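You operate a simulated robot arm through the tools that you are given. There is no shell and no other tool. Be economical: measure what you need, move in short steps, check, and stop when the job is done.

Carry out the task below with a simulated two-armed robot. There is one attempt and no reset: what you move stays moved.

TASK
Pick up the range meter with one hand, pass it to the other hand and put it on the slate mat.

Only the result counts: the job must be done as asked and must still hold three seconds after the hand-in. Knocking over, shifting, dropping, spilling or breaking anything else fails it.

THE ROBOT
Two 7-joint arms with two-finger parallel grippers on one trunk, on a base that drives. Base frame: it is fixed to the floor where the robot stands at the start and does not move with it; the origin is under the middle of the robot, x ahead of it, y to its left, z up. Units: m, degrees, N and s.
The left shoulder is at the start at [0.107, 0.101, 0.805], the right one opposite. With the tool pointing down near the work surface each hand reaches from about 0.1 to 0.46 m from the robot's upright axis, wherever it stands, measured 20 degrees to its own side. Places, roughly: slate mat (30x22 cm) [1.2, -0.1, 0.86]. Payload 2.4 kg a hand.
The TCP of each hand is the grasp point between the finger pads, 0.024 m short of the fingertips. In the tool frame z runs along the fingers and y along their closing line. The gripper opens to 0.068 m. The fingers are 0.017 m wide and 0.01 m thick; the gripper's body (0.04 by 0.07 m) begins 0.041 m behind the TCP.
Orientation is told as [roll, pitch, yaw] about the base's x, y, z axes, in that order, counted from this pose: with the fingers straight down and closing along the base's y, the tool's x points along the base's -x, its y along +y and its z along -z.

THE INTERFACE
- The arms move only by the tool step_arm. It takes "left_targets", "right_targets" or both (then of equal length, played together; a hand with none holds still); each is a list of rows, each an object (a shift or turn left out is 0, a gripper value left out holds the last) with "rot": the turn, a rotation vector about the tool's x, y, z in units of 5 degrees (1.0 is 5 degrees), a list of three; "xyz": the shift along the tool's x, y, z in units of 20 mm (1.0 is 20 mm), a list of three; "grip": the finger opening in m, from 0 to 0.068. In form: [{"rot": [wx, wy, wz], "xyz": [dx, dy, dz], "grip": grip}, ...]. A call has 1 to 8 rows; each row shifts and turns the commanded pose from where the row before left it, along the tool's axes as they then stand. A call with a number of a shift or a turn outside -1 to 1 is refused whole. Rows are played at 5 a second. More than 0.05 m and 8.6 degrees between two rows, or a gripper value outside its range, and nothing of the call is played. Where a pose cannot be reached the arm comes as near as it can. A force on the tool above 40 N (or 10 N above the force at the start of the call, whichever is more), or a blocked arm, ends the call early, and 0.2 s more pass. Each finger travels about 0.072 m/s and halts on what it meets, pressing with about 38 N; the grip force reading is that of the motor and also rises with nothing between the fingers. The clock runs only during rows and for 0.2 s after the last one: add rows that do not move to give the fingers time. The reply holds the time, the measured pose of the TCP, the force on the tool along the base axes, the opening and the grip force, in the units named above and with some noise, with the torque about the TCP (base axes, N m) and any sound that the robot's microphone picked up, and new pictures: "show" is both (left out), scene, wrist or none (wrist: the cameras of the hands that moved).
- Cameras (640 x 400 px; columns grow to the right, rows downward): "scene" is now at [0.1867, -0.0067, 0.919]; the picture's right is [-0.09, -1.00, 0.00], its down [-0.93, 0.08, -0.36] and it looks along [0.36, -0.03, -0.93] (base axes); focal length 296 px, centre (320, 200). "left" rides on the left gripper at [0.084, -0.011, -0.075] in its tool frame; the picture's right is [0.13, 0.99, 0.00], its down [-0.60, 0.08, -0.79] and it looks along [-0.79, 0.10, 0.61] (tool axes); focal length 251 px, centre (320, 200). "right" rides on the right gripper at [0.084, 0.011, -0.075] in its tool frame; the picture's right is [-0.13, 0.99, 0.00], its down [-0.60, -0.08, -0.79] and it looks along [-0.79, -0.10, 0.61] (tool axes); focal length 251 px, centre (320, 200). There is no depth. A picture from a camera that has moved, and an enlarged one, comes with that camera's place and axes in the base frame and with its lens.
- slide_trunk(by): slides the trunk up (or, below 0, down) by that many m; the arms and the scene camera ride with it, the base frame stays. It gives what a move gives, with no picture.
- drive_base(legs): drives the robot by 1 to 6 legs, each [ahead, left, turn to the left] in m, m and degrees, along the robot's own axes; the way and the turn of a leg run together, so that a leg with both is an arc; at most 1.5 m and 180 degrees a leg. The arms and the cameras ride along, it lands a little off, and it stops where it bumps. It gives what a move gives, and a new picture of the scene camera.
- turn_head(pan, tilt): turns the head with the scene camera to pan (to the left, within 86 degrees either way) and tilt (down, from -29 to 69), counted from straight ahead of the robot. It gives what a move gives, and a new picture of the scene camera.
- close_up(camera, box): a new picture of the part [left, top, right, bottom] of that camera's present view, enlarged. It takes no simulated time.
- finish_job(): hands the job in; it is judged then, once.

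Work in short steps. Places have to be worked out from the pictures, the camera data and where the tool is seen: move nearer, look again, correct. Check each grasp and each placing, and mend what went wrong. You have 120 turns and 260 pictures in all, those below and enlarged ones among them. Open the grippers and draw the arms clear of the work before you hand the job in, unless the task says otherwise; then end with one line.

The tools are called after ">>>" as a command line: name --argument value ..., lists and objects as JSON in quotes. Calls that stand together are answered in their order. step_arm: Moves the arms, as the interface text tells. Its arguments: {"type":"object","properties":{"left_targets":{"type":"array"},"right_targets":{"type":"array"},"show":{"type":"string","enum":["both","scene","wrist","none"]}},"required":[]} The other tools are called the same way: slide_trunk (by) slides the trunk up or down; drive_base (legs) drives the base; turn_head (pan, tilt) turns the head that bears the scene camera; close_up (camera, box) takes an enlarged picture of a part of a camera's view; finish_job () hands the job in.

At the start:

```text
clock: 0.0
left_tcp_pos: [0.3768, 0.0322, 0.5349]
left_tcp_rot: [0.0, 0.0, -0.1]
left_force: [0.4, -0.1, -0.3]
left_ft_torque: [0.02, 0.01, -0.01]
left_width: 0.068
left_grasp_force: 0.1
right_tcp_pos: [0.2304, -0.1526, 0.4907]
right_tcp_rot: [-0.1, 0.1, 0.0]
right_force: [-0.9, -0.1, -0.1]
right_ft_torque: [0.01, 0.04, -0.03]
right_width: 0.068
right_grasp_force: 0.0
trunk travel left (down, up): [-0.025, 0.824]
robot x, y, heading: [-0.0018, 0.0016, -0.1]
head pan, tilt: [-5.0, 68.8]
```

scene: 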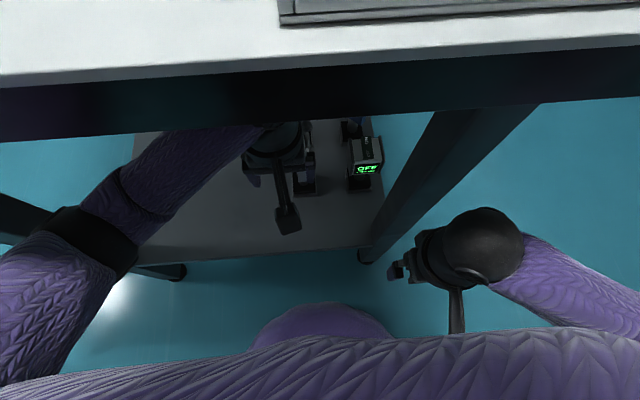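
right: 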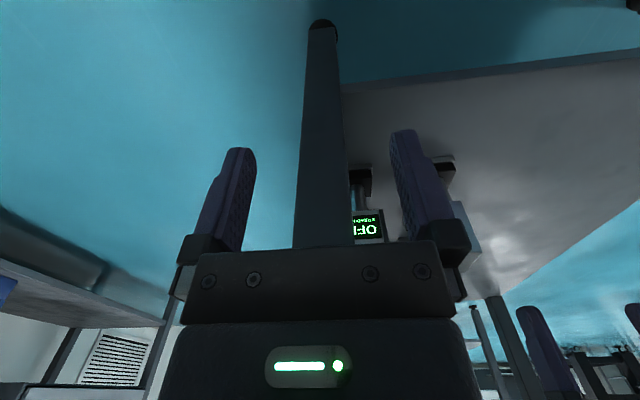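
left: 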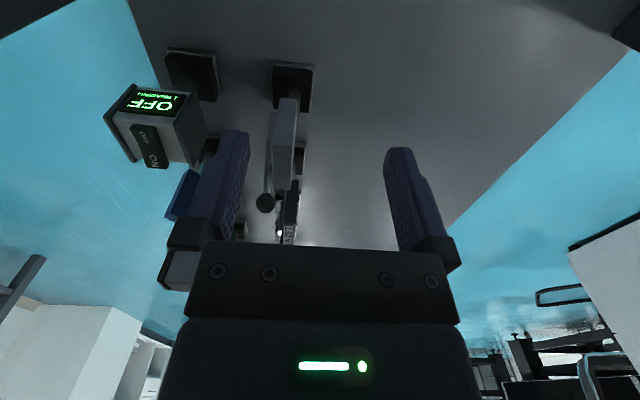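

The newest picture shows a tabletop ahead with a lower shelf that holds several objects on stands. I turn the head up to see the table and mat.

>>> turn_head --pan 0 --tilt 25

>>> close_up --camera "left" --box '[80, 20, 340, 260]'

```text
clock: 1.1
left_tcp_pos: [0.3774, 0.0326, 0.5346]
left_tcp_rot: [0.0, 0.1, 0.0]
left_force: [0.1, -0.3, -0.7]
left_ft_torque: [0.02, -0.03, -0.03]
left_width: 0.0683
left_grasp_force: 0.1
right_tcp_pos: [0.2302, -0.1532, 0.4909]
right_tcp_rot: [-0.1, 0.1, 0.2]
right_force: [0.1, -0.1, 0.0]
right_ft_torque: [0.0, 0.01, -0.02]
right_width: 0.0677
right_grasp_force: 0.0
trunk travel left (down, up): [-0.025, 0.824]
robot x, y, heading: [0.0002, 0.0004, -0.1]
head pan, tilt: [0.0, 25.0]
camera scene: at [0.2232, -0.0018, 0.9783], right [0.0, -1.0, 0.0], down [-0.42, 0.0, -0.91], along [0.91, 0.0, -0.42], focal length 296 px, centre (320, 200)
```

scene: 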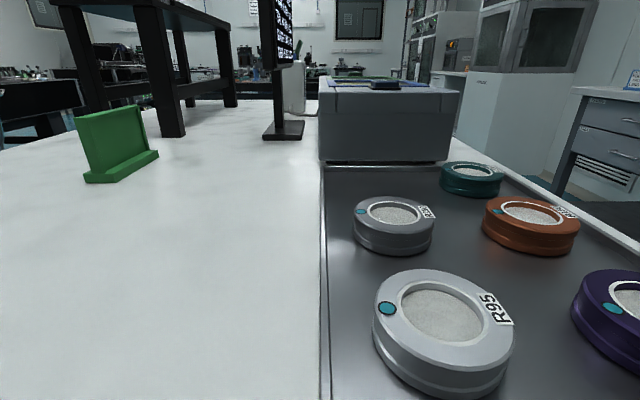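

```text
1.67 times, centred on (210, 140) of left
camera zoom: at [0.2931, 0.0227, 0.61], right [-0.13, 0.99, 0.0], down [0.6, 0.08, 0.79], along [0.79, 0.1, -0.61], focal length 419 px, centre (503, 300)
```

zoom: 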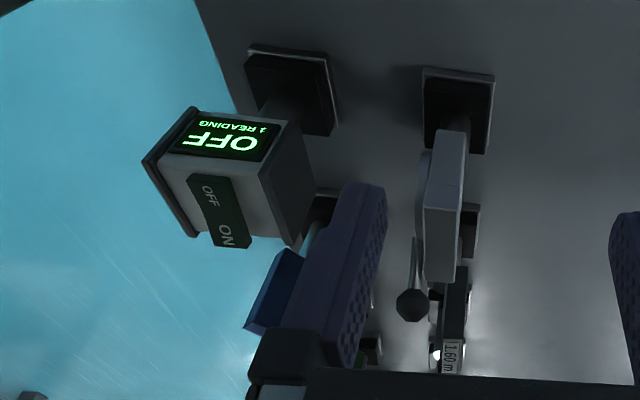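

The mat isn't clearly visible, and a "1.60 m" device on the shelf may be the range meter. I zoom in on the shelf objects and on the table behind.

>>> close_up --camera "left" --box '[220, 130, 340, 250]'

>>> close_up --camera "scene" --box '[220, 20, 480, 180]'

>>> turn_head --pan 0 --tilt 69

>>> close_up --camera "scene" --box '[200, 80, 420, 260]'

```text
3.33 times, centred on (280, 190) of left
camera zoom: at [0.2931, 0.0227, 0.61], right [-0.13, 0.99, 0.0], down [0.6, 0.08, 0.79], along [0.79, 0.1, -0.61], focal length 838 px, centre (453, 233)
```

zoom: 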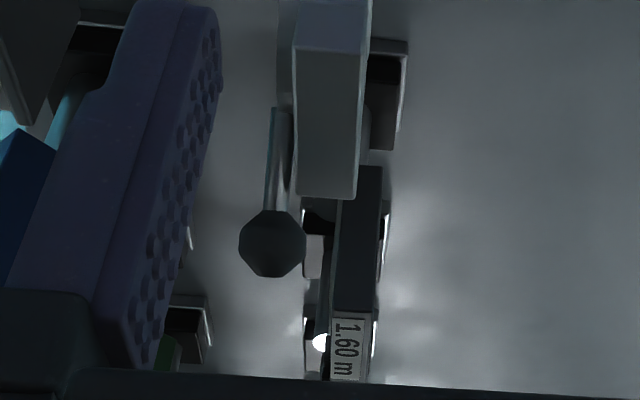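

```text
2.46 times, centred on (350, 100) of scene
camera zoom: at [0.2232, -0.0018, 0.9783], right [0.0, -1.0, 0.0], down [-0.42, 0.0, -0.91], along [0.91, 0.0, -0.42], focal length 730 px, centre (246, 446)
```

zoom: 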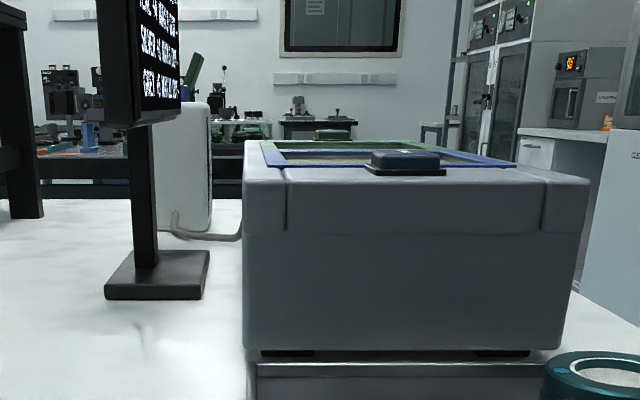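

```text
clock: 2.2
left_tcp_pos: [0.3767, 0.0313, 0.5348]
left_tcp_rot: [0.1, -0.1, -0.1]
left_force: [0.1, 0.3, -0.6]
left_ft_torque: [-0.03, 0.01, 0.03]
left_width: 0.0682
left_grasp_force: 0.1
right_tcp_pos: [0.2301, -0.1526, 0.4915]
right_tcp_rot: [-0.1, 0.2, 0.1]
right_force: [0.1, 0.9, 0.0]
right_ft_torque: [-0.02, 0.0, -0.02]
right_width: 0.0678
right_grasp_force: 0.0
trunk travel left (down, up): [-0.025, 0.824]
robot x, y, heading: [-0.0039, -0.0004, 0.0]
head pan, tilt: [0.0, 68.8]
camera scene: at [0.187, -0.0018, 0.919], right [0.0, -1.0, 0.0], down [-0.93, 0.0, -0.36], along [0.36, 0.0, -0.93], focal length 296 px, centre (320, 200)
```

scene: 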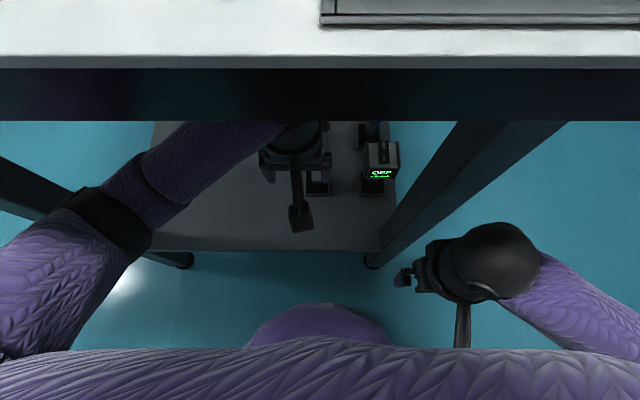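

```text
2.22 times, centred on (310, 170) of scene
camera zoom: at [0.187, -0.0018, 0.919], right [0.0, -1.0, 0.0], down [-0.93, 0.0, -0.36], along [0.36, 0.0, -0.93], focal length 659 px, centre (342, 267)
```

zoom: 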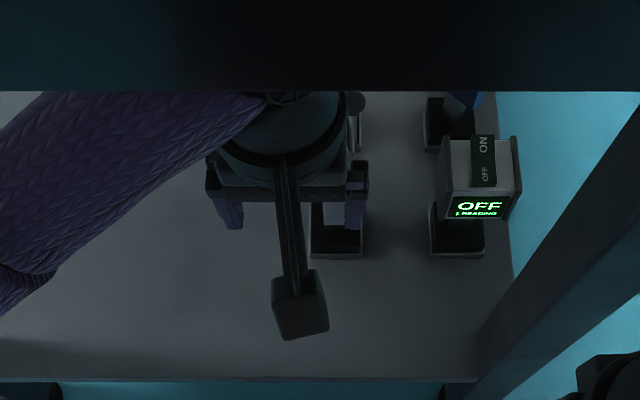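

I need an unobstructed view of the shelf and tabletop. The space straight behind the hands looks clear, so I back up and look ahead with the head moderately tilted.

>>> drive_base --legs '[[-0.4, 0, 0]]'

>>> turn_head --pan 0 --tilt 45

```text
clock: 4.7
left_tcp_pos: [-0.0212, 0.0304, 0.5341]
left_tcp_rot: [0.0, -0.1, 0.1]
left_force: [-0.2, 0.0, 0.2]
left_ft_torque: [0.0, -0.03, -0.02]
left_width: 0.0678
left_grasp_force: 0.1
right_tcp_pos: [-0.1685, -0.1532, 0.4906]
right_tcp_rot: [-0.1, 0.1, -0.1]
right_force: [-0.1, 0.6, -0.5]
right_ft_torque: [0.01, 0.04, 0.03]
right_width: 0.0683
right_grasp_force: 0.1
trunk travel left (down, up): [-0.025, 0.824]
robot x, y, heading: [-0.3996, 0.0008, -0.1]
head pan, tilt: [0.0, 68.8]
camera scene: at [-0.2111, -0.0017, 0.919], right [0.0, -1.0, 0.0], down [-0.93, 0.0, -0.36], along [0.36, 0.0, -0.93], focal length 296 px, centre (320, 200)
```

scene: 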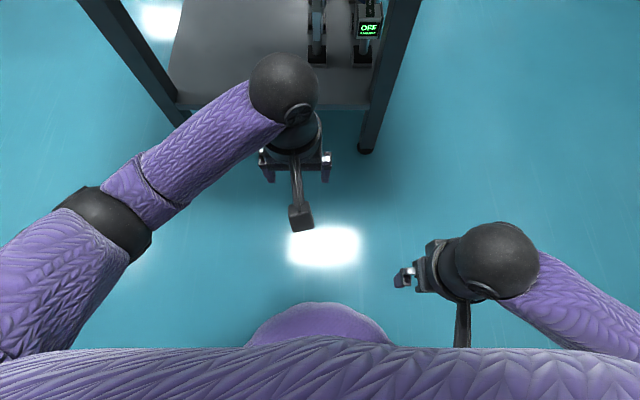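

```text
clock: 5.6
left_tcp_pos: [-0.0201, 0.0322, 0.5342]
left_tcp_rot: [0.0, 0.1, -0.1]
left_force: [0.6, 0.0, -0.1]
left_ft_torque: [0.05, 0.01, -0.01]
left_width: 0.0679
left_grasp_force: 0.1
right_tcp_pos: [-0.168, -0.153, 0.4892]
right_tcp_rot: [-0.1, 0.1, -0.1]
right_force: [0.3, 0.5, -0.2]
right_ft_torque: [0.0, 0.02, 0.0]
right_width: 0.0682
right_grasp_force: 0.1
trunk travel left (down, up): [-0.025, 0.824]
robot x, y, heading: [-0.3969, 0.0006, 0.1]
head pan, tilt: [0.0, 45.0]
camera scene: at [-0.1857, -0.0018, 0.9478], right [0.0, -1.0, 0.0], down [-0.71, 0.0, -0.71], along [0.71, 0.0, -0.71], focal length 296 px, centre (320, 200)
```

scene: 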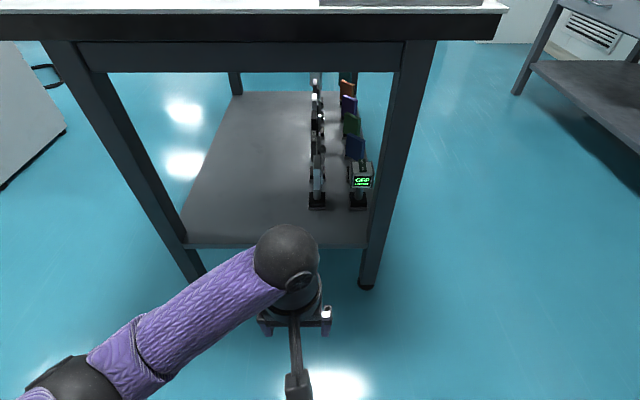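

Two rows of stands on the shelf are now in view. I zoom in on them, and I look level over the tabletop too.

>>> close_up --camera "scene" --box '[260, 65, 420, 225]'

>>> close_up --camera "left" --box '[120, 20, 420, 250]'

>>> turn_head --pan 0 --tilt 15

```text
2.50 times, centred on (340, 145) of scene
camera zoom: at [-0.1857, -0.0018, 0.9478], right [0.0, -1.0, 0.0], down [-0.71, 0.0, -0.71], along [0.71, 0.0, -0.71], focal length 741 px, centre (270, 338)
```

zoom: 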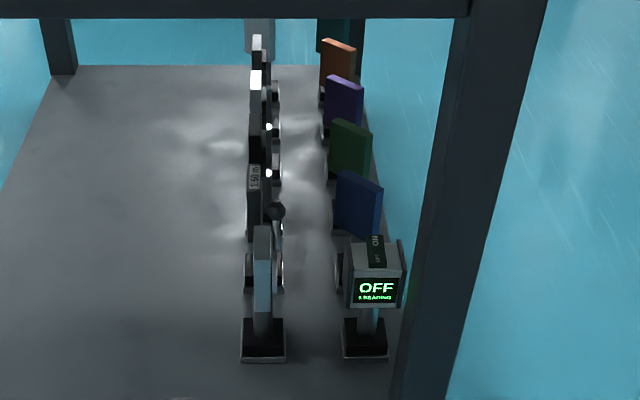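

```text
1.74 times, centred on (270, 135) of left
camera zoom: at [-0.1048, 0.0225, 0.61], right [-0.13, 0.99, 0.0], down [0.6, 0.08, 0.79], along [0.79, 0.1, -0.61], focal length 437 px, centre (407, 313)
```

zoom: 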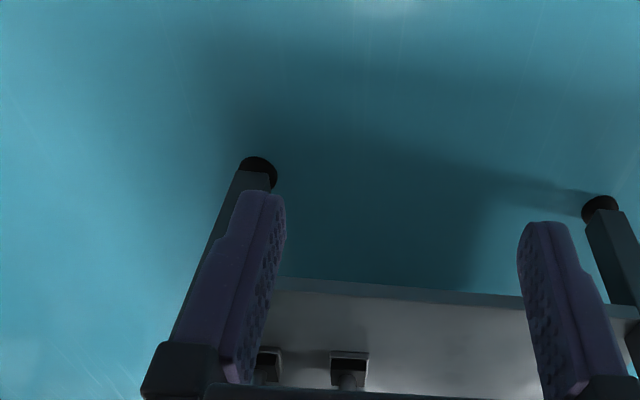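

```text
clock: 6.5
left_tcp_pos: [-0.0208, 0.0316, 0.5353]
left_tcp_rot: [0.0, 0.0, 0.0]
left_force: [0.4, 0.2, -0.2]
left_ft_torque: [0.02, 0.0, 0.0]
left_width: 0.0681
left_grasp_force: 0.1
right_tcp_pos: [-0.1676, -0.1533, 0.4914]
right_tcp_rot: [-0.1, 0.0, -0.1]
right_force: [-0.2, 0.1, 0.5]
right_ft_torque: [0.0, 0.01, -0.01]
right_width: 0.068
right_grasp_force: 0.0
trunk travel left (down, up): [-0.025, 0.824]
robot x, y, heading: [-0.3973, 0.0003, -0.4]
head pan, tilt: [0.0, 15.0]
camera scene: at [-0.1736, -0.0018, 0.9946], right [0.0, -1.0, 0.0], down [-0.26, 0.0, -0.97], along [0.97, 0.0, -0.26], focal length 296 px, centre (320, 200)
```

scene: 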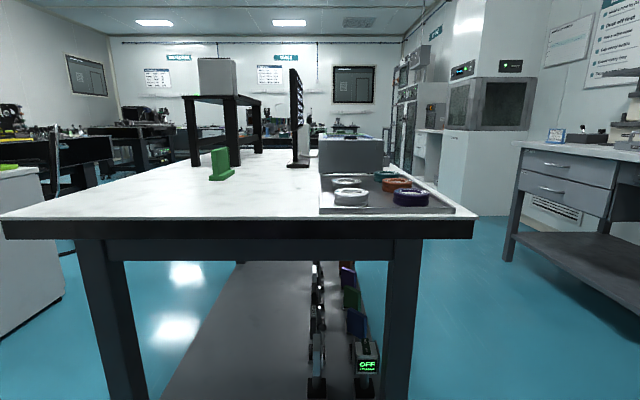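

The table top is at about z 0.85, x from about 0.3 on, y from -0.26 to 0.45. The mat must lie behind the grey box, so its right side is the way in. I drive round to that side and face it.

>>> drive_base --legs '[[0, -0.85, 0], [0.95, 0, 0], [0, 0, 90]]'

>>> turn_head --pan 0 --tilt 35

```text
clock: 19.4
left_tcp_pos: [0.5167, -0.4664, 0.5348]
left_tcp_rot: [-0.1, 0.1, 90.4]
left_force: [0.9, -0.1, -0.3]
left_ft_torque: [0.0, 0.0, 0.0]
left_width: 0.0679
left_grasp_force: 0.0
right_tcp_pos: [0.7027, -0.6117, 0.4915]
right_tcp_rot: [-0.1, 0.2, 90.4]
right_force: [0.5, 0.0, -0.3]
right_ft_torque: [0.02, 0.01, -0.01]
right_width: 0.0683
right_grasp_force: 0.1
trunk travel left (down, up): [-0.025, 0.824]
robot x, y, heading: [0.5486, -0.8411, 90.6]
head pan, tilt: [0.0, 15.0]
camera scene: at [0.5518, -0.6221, 0.9947], right [1.0, 0.01, 0.0], down [0.0, -0.26, -0.97], along [-0.01, 0.97, -0.26], focal length 296 px, centre (320, 200)
```

scene: 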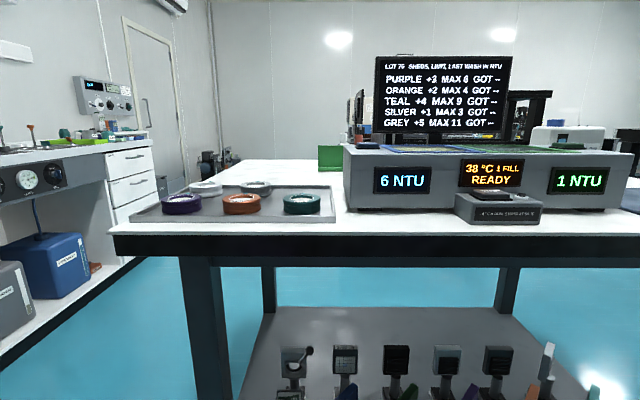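

```text
clock: 20.2
left_tcp_pos: [0.5163, -0.4659, 0.5346]
left_tcp_rot: [0.0, 0.0, 90.4]
left_force: [0.3, 0.1, 0.2]
left_ft_torque: [-0.01, -0.04, 0.0]
left_width: 0.068
left_grasp_force: 0.0
right_tcp_pos: [0.7028, -0.6125, 0.4907]
right_tcp_rot: [0.0, 0.1, 90.3]
right_force: [0.3, 0.0, -0.3]
right_ft_torque: [0.01, -0.02, 0.0]
right_width: 0.0682
right_grasp_force: 0.1
trunk travel left (down, up): [-0.025, 0.824]
robot x, y, heading: [0.5541, -0.844, 90.4]
head pan, tilt: [0.0, 35.0]
camera scene: at [0.5519, -0.6275, 0.9627], right [1.0, 0.01, 0.0], down [0.0, -0.57, -0.82], along [-0.01, 0.82, -0.57], focal length 296 px, centre (320, 200)
```

scene: 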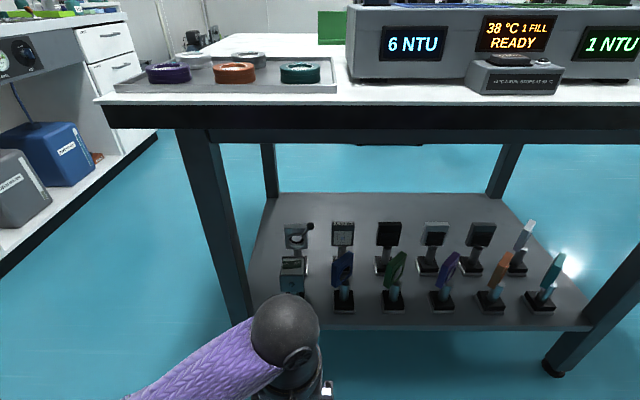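

Now the whole shelf is visible. I zoom in to identify each object.

>>> close_up --camera "scene" --box '[260, 200, 420, 320]'

>>> close_up --camera "scene" --box '[410, 200, 570, 320]'

>>> close_up --camera "left" --box '[0, 0, 640, 400]'

```text
3.33 times, centred on (340, 260) of scene
camera zoom: at [0.5519, -0.6275, 0.9627], right [1.0, 0.01, 0.0], down [0.0, -0.57, -0.82], along [-0.01, 0.82, -0.57], focal length 988 px, centre (253, 0)
```

zoom: 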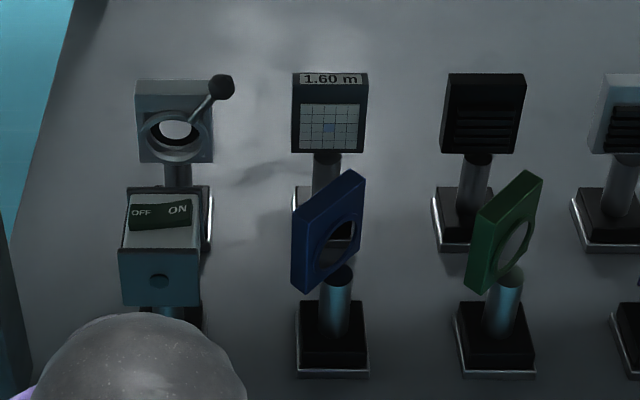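

```text
3.33 times, centred on (490, 260) of scene
camera zoom: at [0.5519, -0.6275, 0.9627], right [1.0, 0.01, 0.0], down [0.0, -0.57, -0.82], along [-0.01, 0.82, -0.57], focal length 988 px, centre (-247, 0)
```

zoom: 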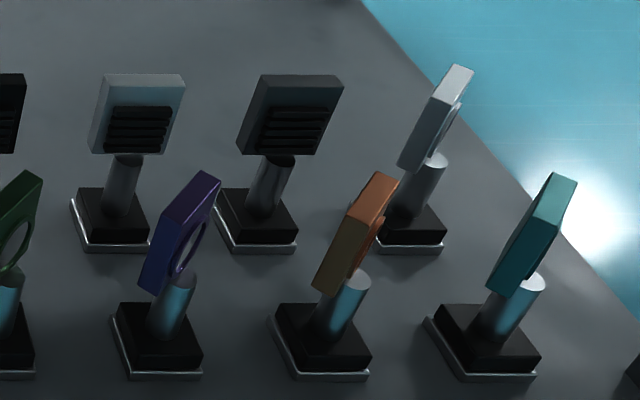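

```text
1.00 times, centred on (320, 200) of left (not enlarged: the box is as wide or as high as the picture)
camera zoom: at [0.5283, -0.5492, 0.6101], right [-0.99, -0.14, 0.0], down [-0.08, 0.6, 0.79], along [-0.11, 0.79, -0.61], focal length 251 px, centre (320, 200)
```

zoom: 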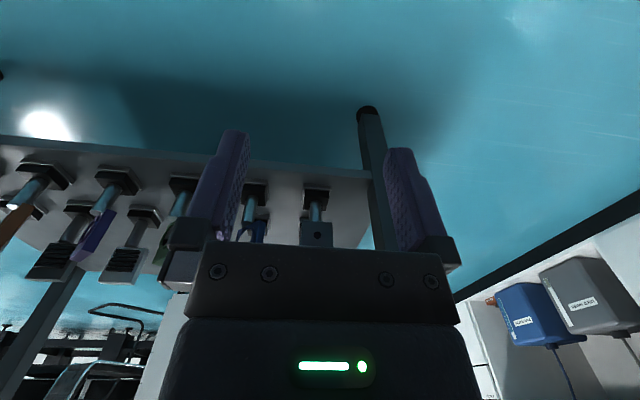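

These are optics on posts (laser, shutter, target, lenses), so the range meter may be elsewhere. The arms are clear of the table, so I raise the trunk and look toward the mat.

>>> slide_trunk --by 0.4

>>> turn_head --pan -40 --tilt 30

```text
clock: 24.1
left_tcp_pos: [0.5175, -0.4656, 0.9347]
left_tcp_rot: [0.0, 0.0, 90.4]
left_force: [0.4, 0.4, -0.8]
left_ft_torque: [-0.02, 0.0, -0.02]
left_width: 0.0678
left_grasp_force: 0.0
right_tcp_pos: [0.7034, -0.611, 0.8904]
right_tcp_rot: [-0.1, 0.0, 90.3]
right_force: [-0.1, -0.2, -1.5]
right_ft_torque: [-0.02, 0.0, -0.01]
right_width: 0.0681
right_grasp_force: 0.1
trunk travel left (down, up): [-0.425, 0.424]
robot x, y, heading: [0.5535, -0.8442, 90.4]
head pan, tilt: [0.0, 35.0]
```

```text
clock: 25.1
left_tcp_pos: [0.5165, -0.466, 0.9338]
left_tcp_rot: [0.0, 0.0, 90.3]
left_force: [0.6, -0.5, -1.2]
left_ft_torque: [-0.03, 0.02, 0.04]
left_width: 0.0676
left_grasp_force: 0.0
right_tcp_pos: [0.703, -0.6118, 0.8911]
right_tcp_rot: [-0.1, 0.2, 90.4]
right_force: [0.1, -0.3, -0.5]
right_ft_torque: [-0.02, -0.01, -0.01]
right_width: 0.0679
right_grasp_force: 0.0
trunk travel left (down, up): [-0.425, 0.424]
robot x, y, heading: [0.5521, -0.8406, 90.4]
head pan, tilt: [-40.0, 30.0]
camera scene: at [0.6107, -0.747, 1.3793], right [0.77, -0.64, 0.0], down [-0.32, -0.39, -0.87], along [0.55, 0.67, -0.5], focal length 296 px, centre (320, 200)
```

scene: 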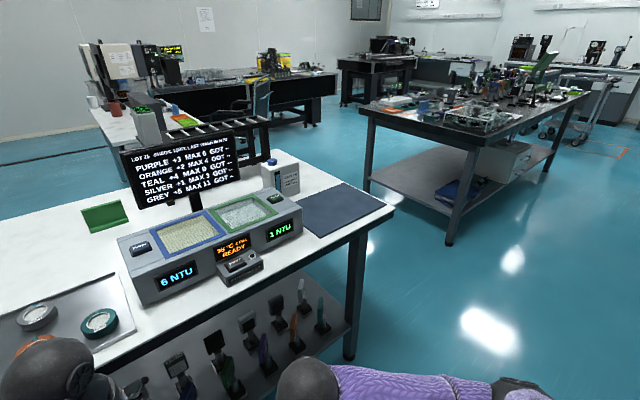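

The mat is at the table's far right corner. I zoom in on this table and the other benches to search for the range meter.

>>> close_up --camera "scene" --box '[80, 40, 280, 165]'

>>> close_up --camera "scene" --box '[360, 20, 600, 170]'

>>> close_up --camera "scene" --box '[170, 20, 410, 170]'

>>> turn_head --pan 60 --tilt 25

```text
3.20 times, centred on (180, 102) of scene
camera zoom: at [0.6107, -0.747, 1.3793], right [0.77, -0.64, 0.0], down [-0.32, -0.39, -0.87], along [0.55, 0.67, -0.5], focal length 949 px, centre (768, 512)
```

zoom: 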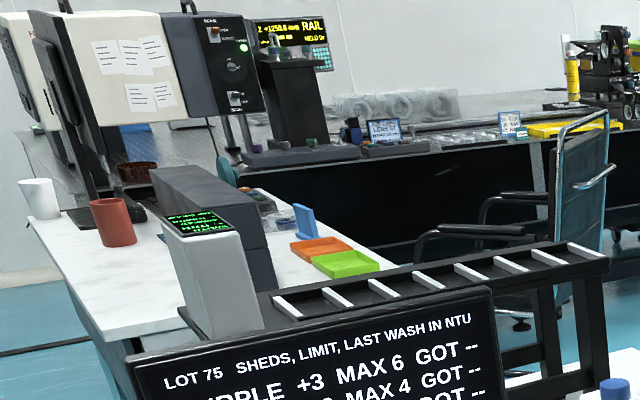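

```text
2.67 times, centred on (480, 95) of scene
camera zoom: at [0.6107, -0.747, 1.3793], right [0.77, -0.64, 0.0], down [-0.32, -0.39, -0.87], along [0.55, 0.67, -0.5], focal length 791 px, centre (-107, 480)
```

zoom: 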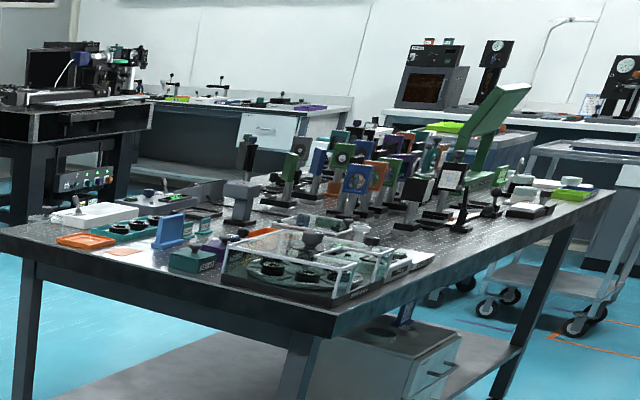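

```text
2.67 times, centred on (290, 95) of scene
camera zoom: at [0.6107, -0.747, 1.3793], right [0.77, -0.64, 0.0], down [-0.32, -0.39, -0.87], along [0.55, 0.67, -0.5], focal length 791 px, centre (400, 480)
```

zoom: 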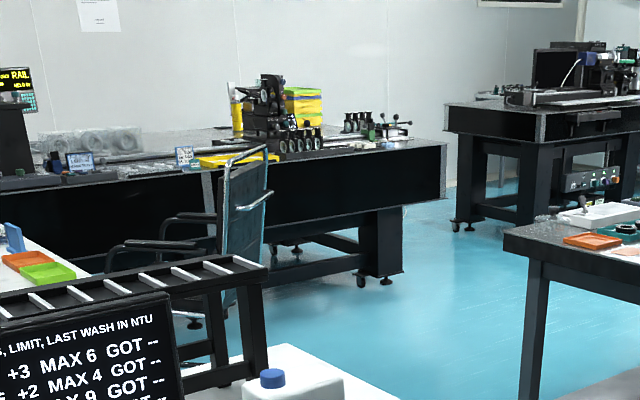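

```text
clock: 26.9
left_tcp_pos: [0.5157, -0.4667, 0.9361]
left_tcp_rot: [-0.1, 0.0, 90.5]
left_force: [-0.5, 0.1, -0.6]
left_ft_torque: [0.03, 0.01, 0.01]
left_width: 0.068
left_grasp_force: 0.1
right_tcp_pos: [0.7032, -0.6123, 0.8911]
right_tcp_rot: [-0.1, 0.1, 90.5]
right_force: [0.1, 0.9, 0.4]
right_ft_torque: [0.0, -0.02, 0.04]
right_width: 0.0679
right_grasp_force: 0.1
trunk travel left (down, up): [-0.425, 0.424]
robot x, y, heading: [0.5543, -0.8442, 90.3]
head pan, tilt: [60.0, 25.0]
camera scene: at [0.473, -0.7711, 1.3873], right [0.5, 0.87, 0.0], down [0.37, -0.21, -0.91], along [-0.79, 0.45, -0.42], focal length 296 px, centre (320, 200)
```

scene: 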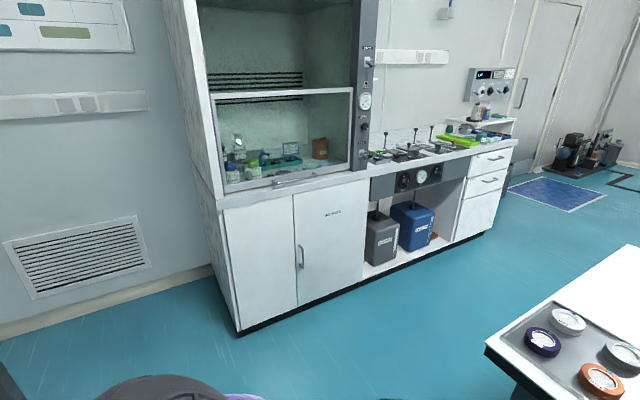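

No range meter is evident here, but there was a small display device on the counter behind me. I turn the base around to look at that.

>>> drive_base --legs '[[0, 0, -170]]'

>>> turn_head --pan 0 --tilt 25

```text
clock: 34.3
left_tcp_pos: [0.646, -1.2102, 0.9344]
left_tcp_rot: [0.0, 0.0, -80.5]
left_force: [0.1, -0.3, -0.4]
left_ft_torque: [0.03, 0.01, 0.01]
left_width: 0.0677
left_grasp_force: 0.1
right_tcp_pos: [0.4385, -1.0961, 0.8897]
right_tcp_rot: [-0.1, 0.1, -80.4]
right_force: [0.1, 0.6, -0.3]
right_ft_torque: [0.0, 0.02, 0.01]
right_width: 0.0682
right_grasp_force: 0.0
trunk travel left (down, up): [-0.425, 0.424]
robot x, y, heading: [0.5533, -0.842, -80.6]
head pan, tilt: [60.0, 25.0]
camera scene: at [0.644, -0.9051, 1.3873], right [-0.35, -0.94, 0.0], down [-0.4, 0.15, -0.91], along [0.85, -0.32, -0.42], focal length 296 px, centre (320, 200)
```

scene: 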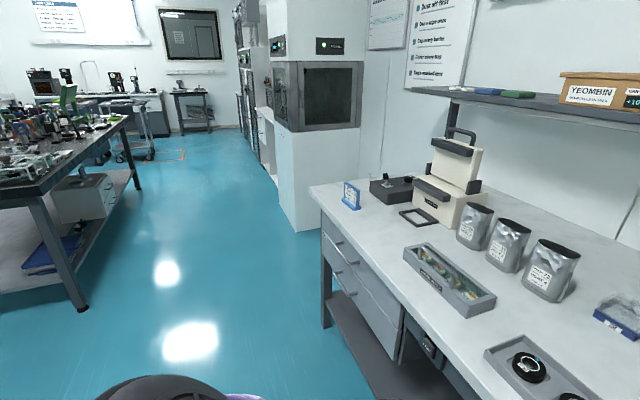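

```text
clock: 35.6
left_tcp_pos: [0.6454, -1.2093, 0.9346]
left_tcp_rot: [0.0, 0.0, -80.6]
left_force: [-0.4, -0.3, -0.6]
left_ft_torque: [0.01, -0.01, -0.02]
left_width: 0.0681
left_grasp_force: 0.2
right_tcp_pos: [0.4376, -1.0958, 0.8909]
right_tcp_rot: [-0.1, 0.1, -80.4]
right_force: [0.3, 0.5, 0.2]
right_ft_torque: [-0.01, 0.01, 0.0]
right_width: 0.0679
right_grasp_force: 0.1
trunk travel left (down, up): [-0.425, 0.424]
robot x, y, heading: [0.5485, -0.8388, -80.5]
head pan, tilt: [0.0, 25.0]
camera scene: at [0.573, -0.9637, 1.3872], right [-0.99, -0.17, 0.0], down [-0.07, 0.42, -0.91], along [0.15, -0.89, -0.42], focal length 296 px, centre (320, 200)
```

scene: 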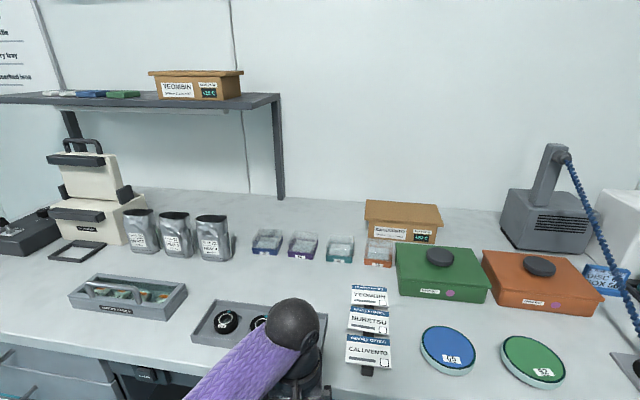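

This counter shows pouches, lenses, boxes and lids but no obvious range meter. I pan both ways to survey the rest.

>>> turn_head --pan -70 --tilt 25

>>> turn_head --pan 50 --tilt 30

>>> close_up --camera "scene" --box '[280, 130, 640, 355]'

>>> turn_head --pan 86 --tilt 15

>>> close_up --camera "scene" --box '[100, 80, 420, 280]'

```text
clock: 37.0
left_tcp_pos: [0.6461, -1.2095, 0.9355]
left_tcp_rot: [0.0, 0.0, -80.5]
left_force: [-0.3, -0.2, 0.2]
left_ft_torque: [0.02, -0.01, 0.02]
left_width: 0.0683
left_grasp_force: 0.2
right_tcp_pos: [0.4381, -1.0959, 0.8911]
right_tcp_rot: [-0.1, 0.0, -80.3]
right_force: [0.0, -0.2, 0.6]
right_ft_torque: [-0.01, -0.02, 0.01]
right_width: 0.068
right_grasp_force: 0.0
trunk travel left (down, up): [-0.425, 0.424]
robot x, y, heading: [0.5493, -0.8435, -80.6]
head pan, tilt: [-70.0, 25.0]
camera scene: at [0.4775, -0.9183, 1.3873], right [-0.49, 0.87, 0.0], down [0.37, 0.21, -0.91], along [-0.79, -0.45, -0.42], focal length 296 px, centre (320, 200)
```

scene: 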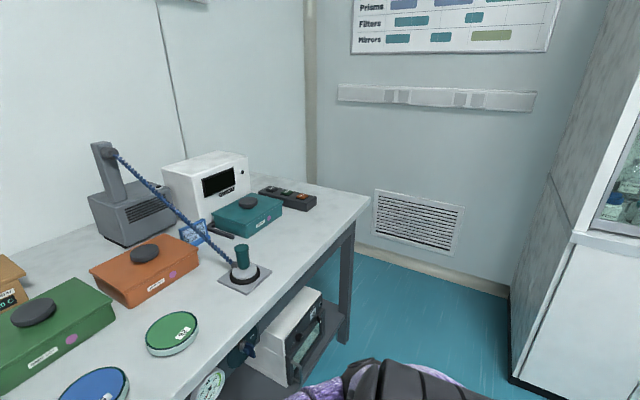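

```text
clock: 39.0
left_tcp_pos: [0.6468, -1.2099, 0.9352]
left_tcp_rot: [-0.1, 0.0, -80.5]
left_force: [0.0, -0.7, 0.2]
left_ft_torque: [0.0, -0.01, 0.03]
left_width: 0.068
left_grasp_force: 0.0
right_tcp_pos: [0.4387, -1.0972, 0.8903]
right_tcp_rot: [-0.1, 0.1, -80.3]
right_force: [-0.3, -1.0, -1.2]
right_ft_torque: [-0.05, -0.01, -0.01]
right_width: 0.0681
right_grasp_force: 0.0
trunk travel left (down, up): [-0.425, 0.424]
robot x, y, heading: [0.5508, -0.8449, -80.6]
head pan, tilt: [50.0, 30.0]
camera scene: at [0.6356, -0.9188, 1.3793], right [-0.51, -0.86, 0.0], down [-0.43, 0.25, -0.87], along [0.75, -0.44, -0.5], focal length 296 px, centre (320, 200)
```

scene: 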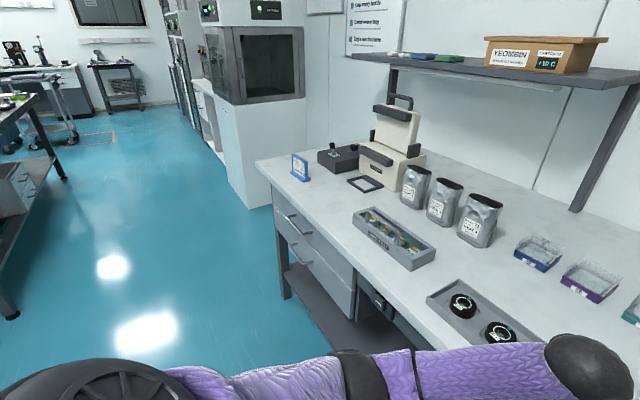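

```text
1.78 times, centred on (460, 242) of scene
camera zoom: at [0.6356, -0.9188, 1.3793], right [-0.51, -0.86, 0.0], down [-0.43, 0.25, -0.87], along [0.75, -0.44, -0.5], focal length 527 px, centre (71, 124)
```

zoom: 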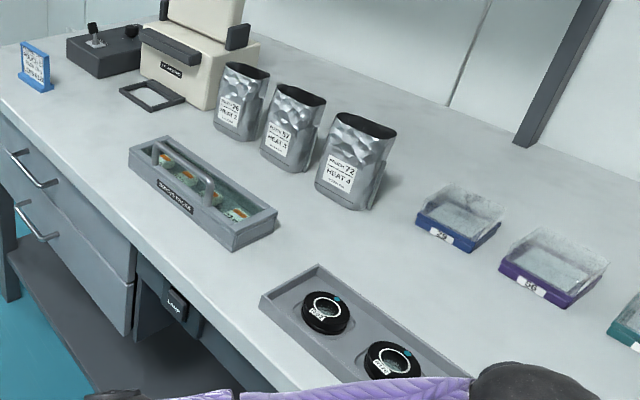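

```text
clock: 40.0
left_tcp_pos: [0.6459, -1.2107, 0.9358]
left_tcp_rot: [0.0, 0.0, -80.6]
left_force: [-0.1, -1.0, 0.3]
left_ft_torque: [0.0, 0.02, 0.03]
left_width: 0.0679
left_grasp_force: 0.0
right_tcp_pos: [0.4384, -1.0964, 0.8915]
right_tcp_rot: [-0.1, 0.1, -80.4]
right_force: [-0.5, 0.4, -1.1]
right_ft_torque: [0.02, 0.03, -0.01]
right_width: 0.0682
right_grasp_force: 0.0
trunk travel left (down, up): [-0.425, 0.424]
robot x, y, heading: [0.5486, -0.8457, -80.7]
head pan, tilt: [85.9, 15.0]
camera scene: at [0.6507, -0.8641, 1.4035], right [0.09, -1.0, 0.0], down [-0.26, -0.02, -0.97], along [0.96, 0.09, -0.26], focal length 296 px, centre (320, 200)
```

scene: 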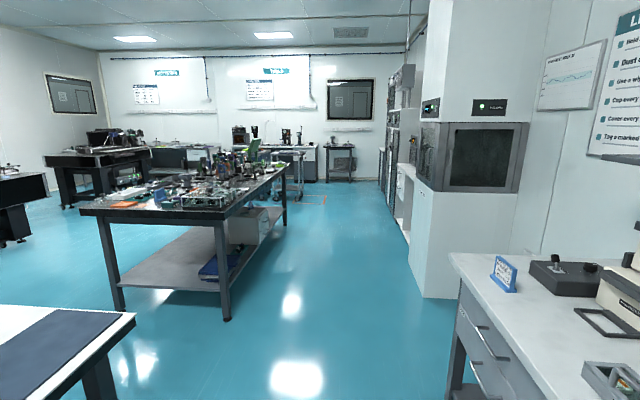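

```text
2.00 times, centred on (260, 180) of scene
camera zoom: at [0.6507, -0.8641, 1.4035], right [0.09, -1.0, 0.0], down [-0.26, -0.02, -0.97], along [0.96, 0.09, -0.26], focal length 593 px, centre (440, 240)
```

zoom: 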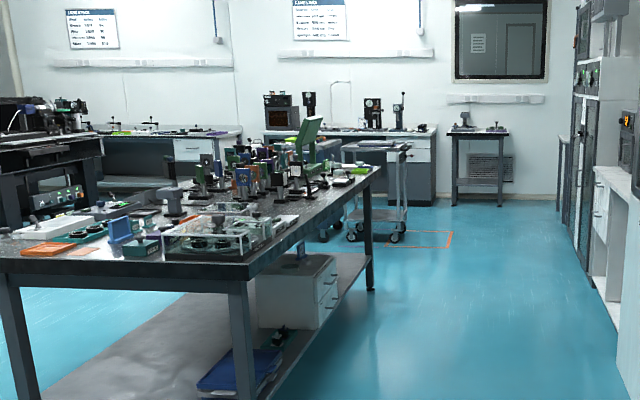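

My best candidate is the shelf device with the OFF / READING display, an on/off rocker and an aperture on its face. I go back facing the table's right side, lower the trunk and inspect it without the arm in the way.

>>> drive_base --legs '[[0, 0, 170.6], [0, -0.2, 0]]'

>>> slide_trunk --by -0.4

>>> turn_head --pan 30 --tilt 40

>>> close_up --camera "scene" --box '[220, 180, 380, 280]'

```text
clock: 48.5
left_tcp_pos: [0.7292, -0.471, 0.935]
left_tcp_rot: [-0.1, 0.0, 88.3]
left_force: [-0.5, -0.1, -0.1]
left_ft_torque: [0.06, -0.02, -0.03]
left_width: 0.0681
left_grasp_force: 0.0
right_tcp_pos: [0.9096, -0.6242, 0.8912]
right_tcp_rot: [0.0, 0.0, 88.3]
right_force: [0.1, 0.6, -0.2]
right_ft_torque: [-0.02, -0.01, 0.05]
right_width: 0.0677
right_grasp_force: 0.1
trunk travel left (down, up): [-0.425, 0.424]
robot x, y, heading: [0.7478, -0.8483, 88.3]
head pan, tilt: [85.9, 15.0]
camera scene: at [0.6596, -0.8134, 1.4035], right [0.1, 0.99, 0.0], down [0.26, -0.03, -0.97], along [-0.96, 0.1, -0.26], focal length 296 px, centre (320, 200)
```

scene: 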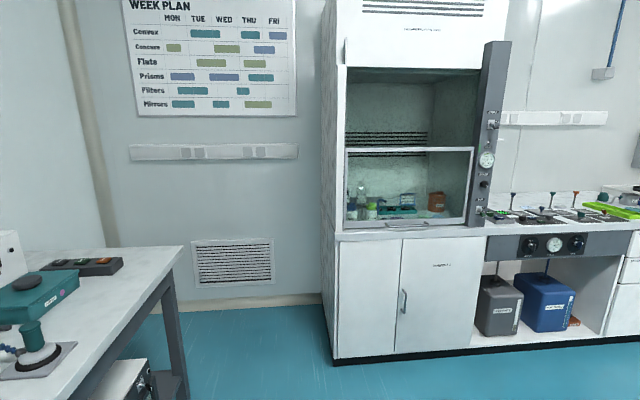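

```text
clock: 52.4
left_tcp_pos: [0.7292, -0.4716, 0.5354]
left_tcp_rot: [0.0, 0.0, 88.2]
left_force: [-0.6, -0.5, -0.2]
left_ft_torque: [0.02, 0.03, 0.0]
left_width: 0.0682
left_grasp_force: 0.1
right_tcp_pos: [0.9088, -0.6234, 0.4902]
right_tcp_rot: [-0.1, 0.1, 88.2]
right_force: [0.7, -0.2, -0.5]
right_ft_torque: [-0.02, -0.01, -0.01]
right_width: 0.0679
right_grasp_force: 0.1
trunk travel left (down, up): [-0.025, 0.824]
robot x, y, heading: [0.7492, -0.8503, 88.1]
head pan, tilt: [85.9, 15.0]
```

```text
clock: 53.6
left_tcp_pos: [0.7277, -0.4707, 0.5349]
left_tcp_rot: [0.1, 0.0, 88.1]
left_force: [0.2, -0.3, 0.6]
left_ft_torque: [0.0, 0.0, 0.03]
left_width: 0.068
left_grasp_force: 0.1
right_tcp_pos: [0.9098, -0.6251, 0.4891]
right_tcp_rot: [-0.1, 0.1, 88.3]
right_force: [-0.3, 0.5, 0.6]
right_ft_torque: [0.02, 0.01, 0.02]
right_width: 0.068
right_grasp_force: 0.1
trunk travel left (down, up): [-0.025, 0.824]
robot x, y, heading: [0.7486, -0.8499, 88.3]
head pan, tilt: [30.0, 40.0]
camera scene: at [0.7149, -0.6469, 0.9551], right [0.88, 0.47, 0.0], down [0.3, -0.57, -0.77], along [-0.36, 0.67, -0.64], focal length 296 px, centre (320, 200)
```

scene: 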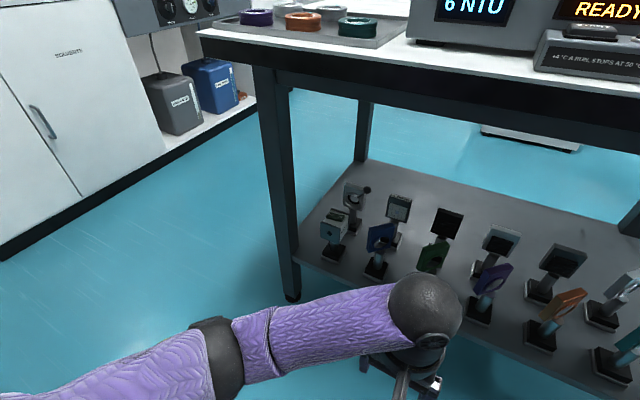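

```text
4.00 times, centred on (300, 230) of scene
camera zoom: at [0.7149, -0.6469, 0.9551], right [0.88, 0.47, 0.0], down [0.3, -0.57, -0.77], along [-0.36, 0.67, -0.64], focal length 1186 px, centre (400, 80)
```

zoom: 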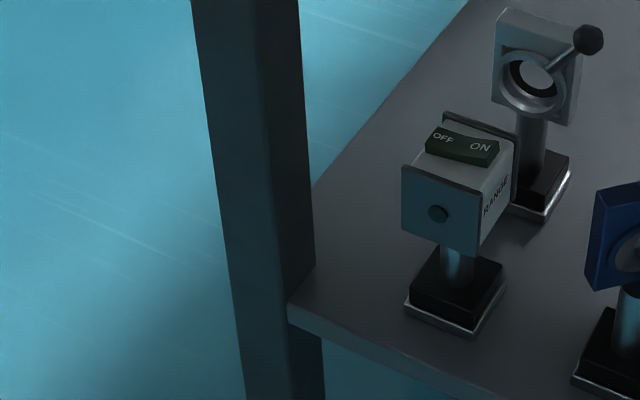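

The side reads "RANGE", so this is the range meter. It stands at about (0.487, -0.139), base on the shelf at z≈0.28, head z 0.37–0.43. I'll pick it with the right hand from this side, so first I shift left, straighten the heading and look again.

>>> drive_base --legs '[[0, 0, 1.8], [0, 0.38, 0]]'

>>> step_arm --right_targets '[{"xyz": [-1, 0, 0], "grip": 0.068}, {"xyz": [-1, 0, 0]}, {"xyz": [-1, 0, 0]}, {"xyz": [-1, 0, 0]}, {"xyz": [-1, 0, 0]}, {"xyz": [-1, 0, 0]}, {"xyz": [-1, 0, 0]}, {"xyz": [-1, 0, 0]}]' --show "none"

>>> turn_head --pan -15 --tilt 40

```text
clock: 56.4
left_tcp_pos: [0.3366, -0.4722, 0.5362]
left_tcp_rot: [0.0, 0.0, 90.1]
left_force: [0.3, 0.1, 0.2]
left_ft_torque: [0.02, 0.0, -0.01]
left_width: 0.0682
left_grasp_force: 0.0
right_tcp_pos: [0.521, -0.6187, 0.491]
right_tcp_rot: [0.0, 0.1, 90.2]
right_force: [0.5, -0.6, 1.2]
right_ft_torque: [0.0, 0.0, -0.02]
right_width: 0.0677
right_grasp_force: 0.1
trunk travel left (down, up): [-0.025, 0.824]
robot x, y, heading: [0.3691, -0.8465, 90.4]
head pan, tilt: [30.0, 40.0]
camera scene: at [0.3271, -0.6486, 0.9551], right [0.87, 0.5, 0.0], down [0.32, -0.56, -0.77], along [-0.38, 0.66, -0.64], focal length 296 px, centre (320, 200)
```

scene: 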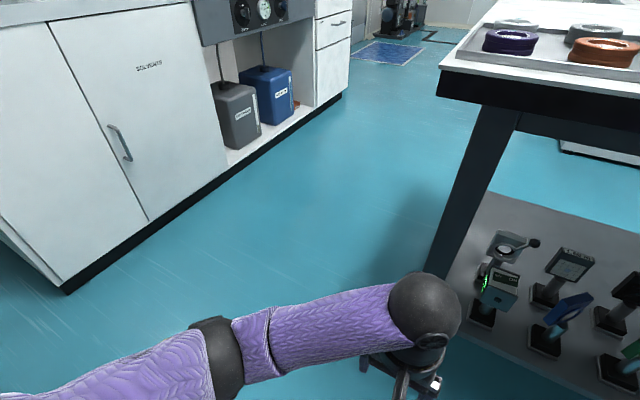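

```text
clock: 58.2
left_tcp_pos: [0.335, -0.4732, 0.5356]
left_tcp_rot: [0.0, 0.0, 90.1]
left_force: [0.1, 1.0, -0.8]
left_ft_torque: [0.04, 0.01, 0.0]
left_width: 0.068
left_grasp_force: 0.0
right_tcp_pos: [0.5199, -0.459, 0.4905]
right_tcp_rot: [-0.2, 0.1, 90.2]
right_force: [0.6, -0.2, -0.8]
right_ft_torque: [-0.01, -0.05, 0.02]
right_width: 0.0679
right_grasp_force: 0.1
trunk travel left (down, up): [-0.025, 0.824]
robot x, y, heading: [0.3735, -0.8491, 90.5]
head pan, tilt: [30.0, 40.0]
```

```text
clock: 59.3
left_tcp_pos: [0.3357, -0.4723, 0.5348]
left_tcp_rot: [-0.1, 0.1, 90.2]
left_force: [-0.2, 1.1, 0.0]
left_ft_torque: [0.0, 0.04, -0.02]
left_width: 0.068
left_grasp_force: 0.1
right_tcp_pos: [0.5212, -0.4596, 0.4908]
right_tcp_rot: [-0.2, 0.1, 90.2]
right_force: [-0.3, 0.2, -0.5]
right_ft_torque: [0.01, 0.0, -0.01]
right_width: 0.0683
right_grasp_force: 0.1
trunk travel left (down, up): [-0.025, 0.824]
robot x, y, heading: [0.3656, -0.847, 90.1]
head pan, tilt: [-15.0, 40.0]
camera scene: at [0.3915, -0.6399, 0.9551], right [0.97, -0.26, 0.0], down [-0.16, -0.62, -0.77], along [0.2, 0.74, -0.64], focal length 296 px, centre (320, 200)
```

scene: 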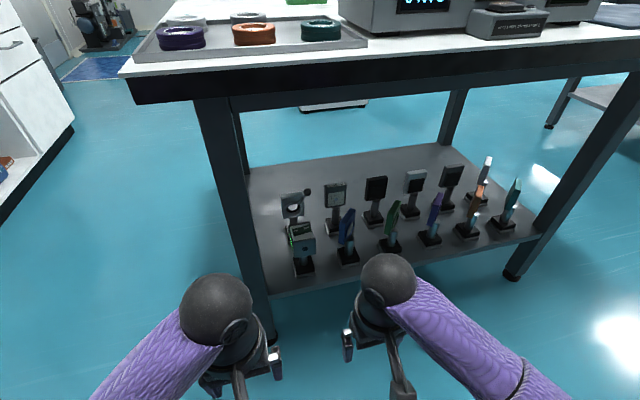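

The left hand would run into the table leg on driving in, so I draw it back and outward. I also zoom on the meter for a better fix.

>>> step_arm --left_targets '[{"xyz": [1, 0.5, 0]}, {"xyz": [1, 0.5, 0]}, {"xyz": [1, 0.5, 0]}, {"xyz": [1, 0.5, 0]}, {"xyz": [1, 0.5, 0]}, {"xyz": [1, 0.5, 0]}, {"xyz": [1, 0.5, 0]}, {"xyz": [1, 0.5, 0]}]' --show "none"

>>> close_up --camera "scene" --box '[240, 180, 400, 280]'

>>> close_up --camera "right" --box '[0, 0, 640, 400]'

```text
clock: 61.1
left_tcp_pos: [0.2662, -0.61, 0.5145]
left_tcp_rot: [0.0, 0.0, 90.1]
left_force: [-0.7, -0.3, 0.3]
left_ft_torque: [0.01, 0.03, -0.01]
left_width: 0.068
left_grasp_force: 0.0
left hand out of reach, approached as far as the arm can: row 7, 8
right_tcp_pos: [0.5207, -0.4593, 0.4895]
right_tcp_rot: [-0.1, 0.1, 90.2]
right_force: [-0.1, 0.8, 0.0]
right_ft_torque: [-0.01, -0.05, -0.01]
right_width: 0.0682
right_grasp_force: 0.1
trunk travel left (down, up): [-0.025, 0.824]
robot x, y, heading: [0.3699, -0.8537, 90.1]
head pan, tilt: [-15.0, 40.0]
```

```text
4.00 times, centred on (320, 230) of scene
camera zoom: at [0.3916, -0.6399, 0.9551], right [0.97, -0.26, 0.0], down [-0.17, -0.62, -0.77], along [0.2, 0.74, -0.64], focal length 1186 px, centre (320, 80)
```

zoom: 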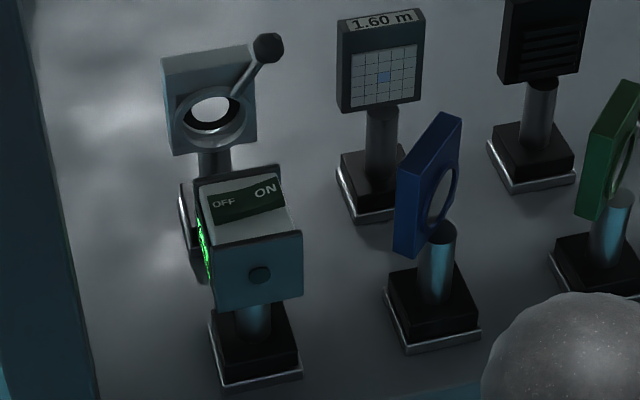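

```text
1.00 times, centred on (320, 200) of right (not enlarged: the box is as wide or as high as the picture)
camera zoom: at [0.5103, -0.5431, 0.5654], right [-0.99, 0.13, 0.0], down [0.08, 0.61, 0.79], along [0.1, 0.79, -0.61], focal length 251 px, centre (320, 200)
```

zoom: 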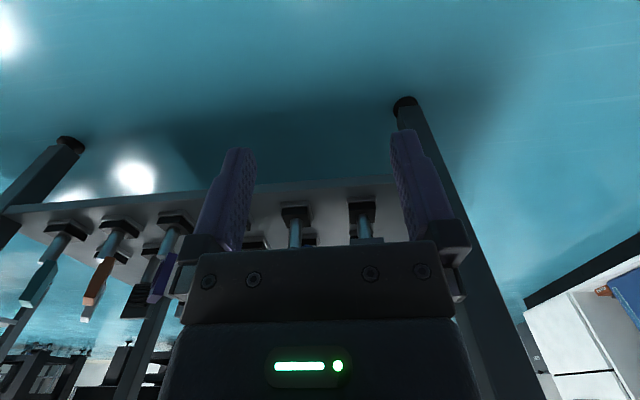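

Two views put the meter head at about x 0.483, y -0.13, z 0.36–0.42 (shelf ≈0.26). I line the right hand up in x, then drive in under the table edge with the fingertips above everything on the shelf.

>>> step_arm --right_targets '[{"xyz": [0, 1, 0]}, {"xyz": [0, 0.9, 0]}, {}]' --show "none"

>>> drive_base --legs '[[0.24, 0, 0]]'

>>> close_up --camera "right" --box '[0, 0, 640, 400]'

```text
clock: 61.9
left_tcp_pos: [0.266, -0.6092, 0.5147]
left_tcp_rot: [0.0, 0.0, 90.1]
left_force: [-0.3, -0.2, 0.1]
left_ft_torque: [-0.01, -0.01, 0.0]
left_width: 0.0683
left_grasp_force: 0.1
right_tcp_pos: [0.4817, -0.4599, 0.491]
right_tcp_rot: [-0.1, 0.1, 90.2]
right_force: [0.2, -0.9, 0.7]
right_ft_torque: [0.0, -0.02, -0.02]
right_width: 0.068
right_grasp_force: 0.0
trunk travel left (down, up): [-0.025, 0.824]
robot x, y, heading: [0.3686, -0.8526, 90.0]
head pan, tilt: [-15.0, 40.0]
```

```text
clock: 63.7
left_tcp_pos: [0.2645, -0.3652, 0.5134]
left_tcp_rot: [-0.1, 0.0, 90.2]
left_force: [0.1, -0.5, -0.2]
left_ft_torque: [0.02, -0.02, 0.0]
left_width: 0.0678
left_grasp_force: 0.1
right_tcp_pos: [0.4813, -0.2187, 0.4904]
right_tcp_rot: [-0.1, 0.1, 90.2]
right_force: [-0.2, -0.7, 0.4]
right_ft_torque: [0.0, -0.01, -0.01]
right_width: 0.0681
right_grasp_force: 0.1
trunk travel left (down, up): [-0.025, 0.824]
robot x, y, heading: [0.3688, -0.6058, 90.1]
head pan, tilt: [-15.0, 40.0]
camera scene: at [0.3908, -0.3983, 0.9551], right [0.97, -0.26, 0.0], down [-0.16, -0.62, -0.77], along [0.2, 0.74, -0.64], focal length 296 px, centre (320, 200)
```

scene: 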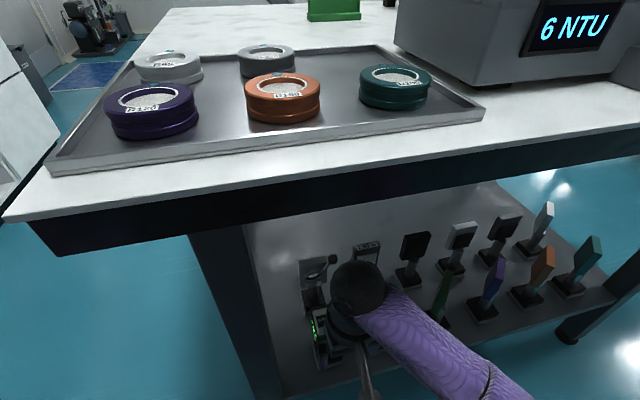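

```text
1.00 times, centred on (320, 200) of right (not enlarged: the box is as wide or as high as the picture)
camera zoom: at [0.4715, -0.3019, 0.5657], right [-0.99, 0.13, 0.0], down [0.08, 0.61, 0.79], along [0.1, 0.79, -0.61], focal length 251 px, centre (320, 200)
```

zoom: 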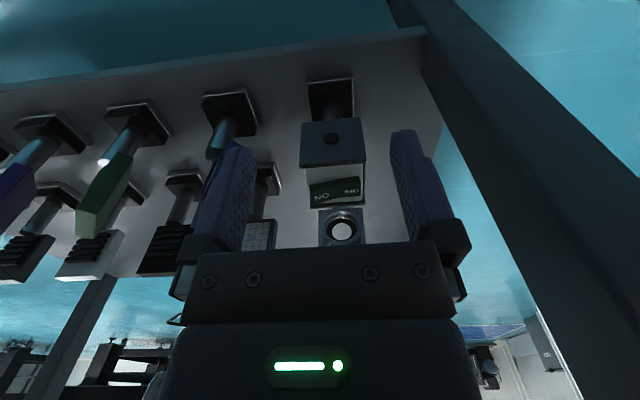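

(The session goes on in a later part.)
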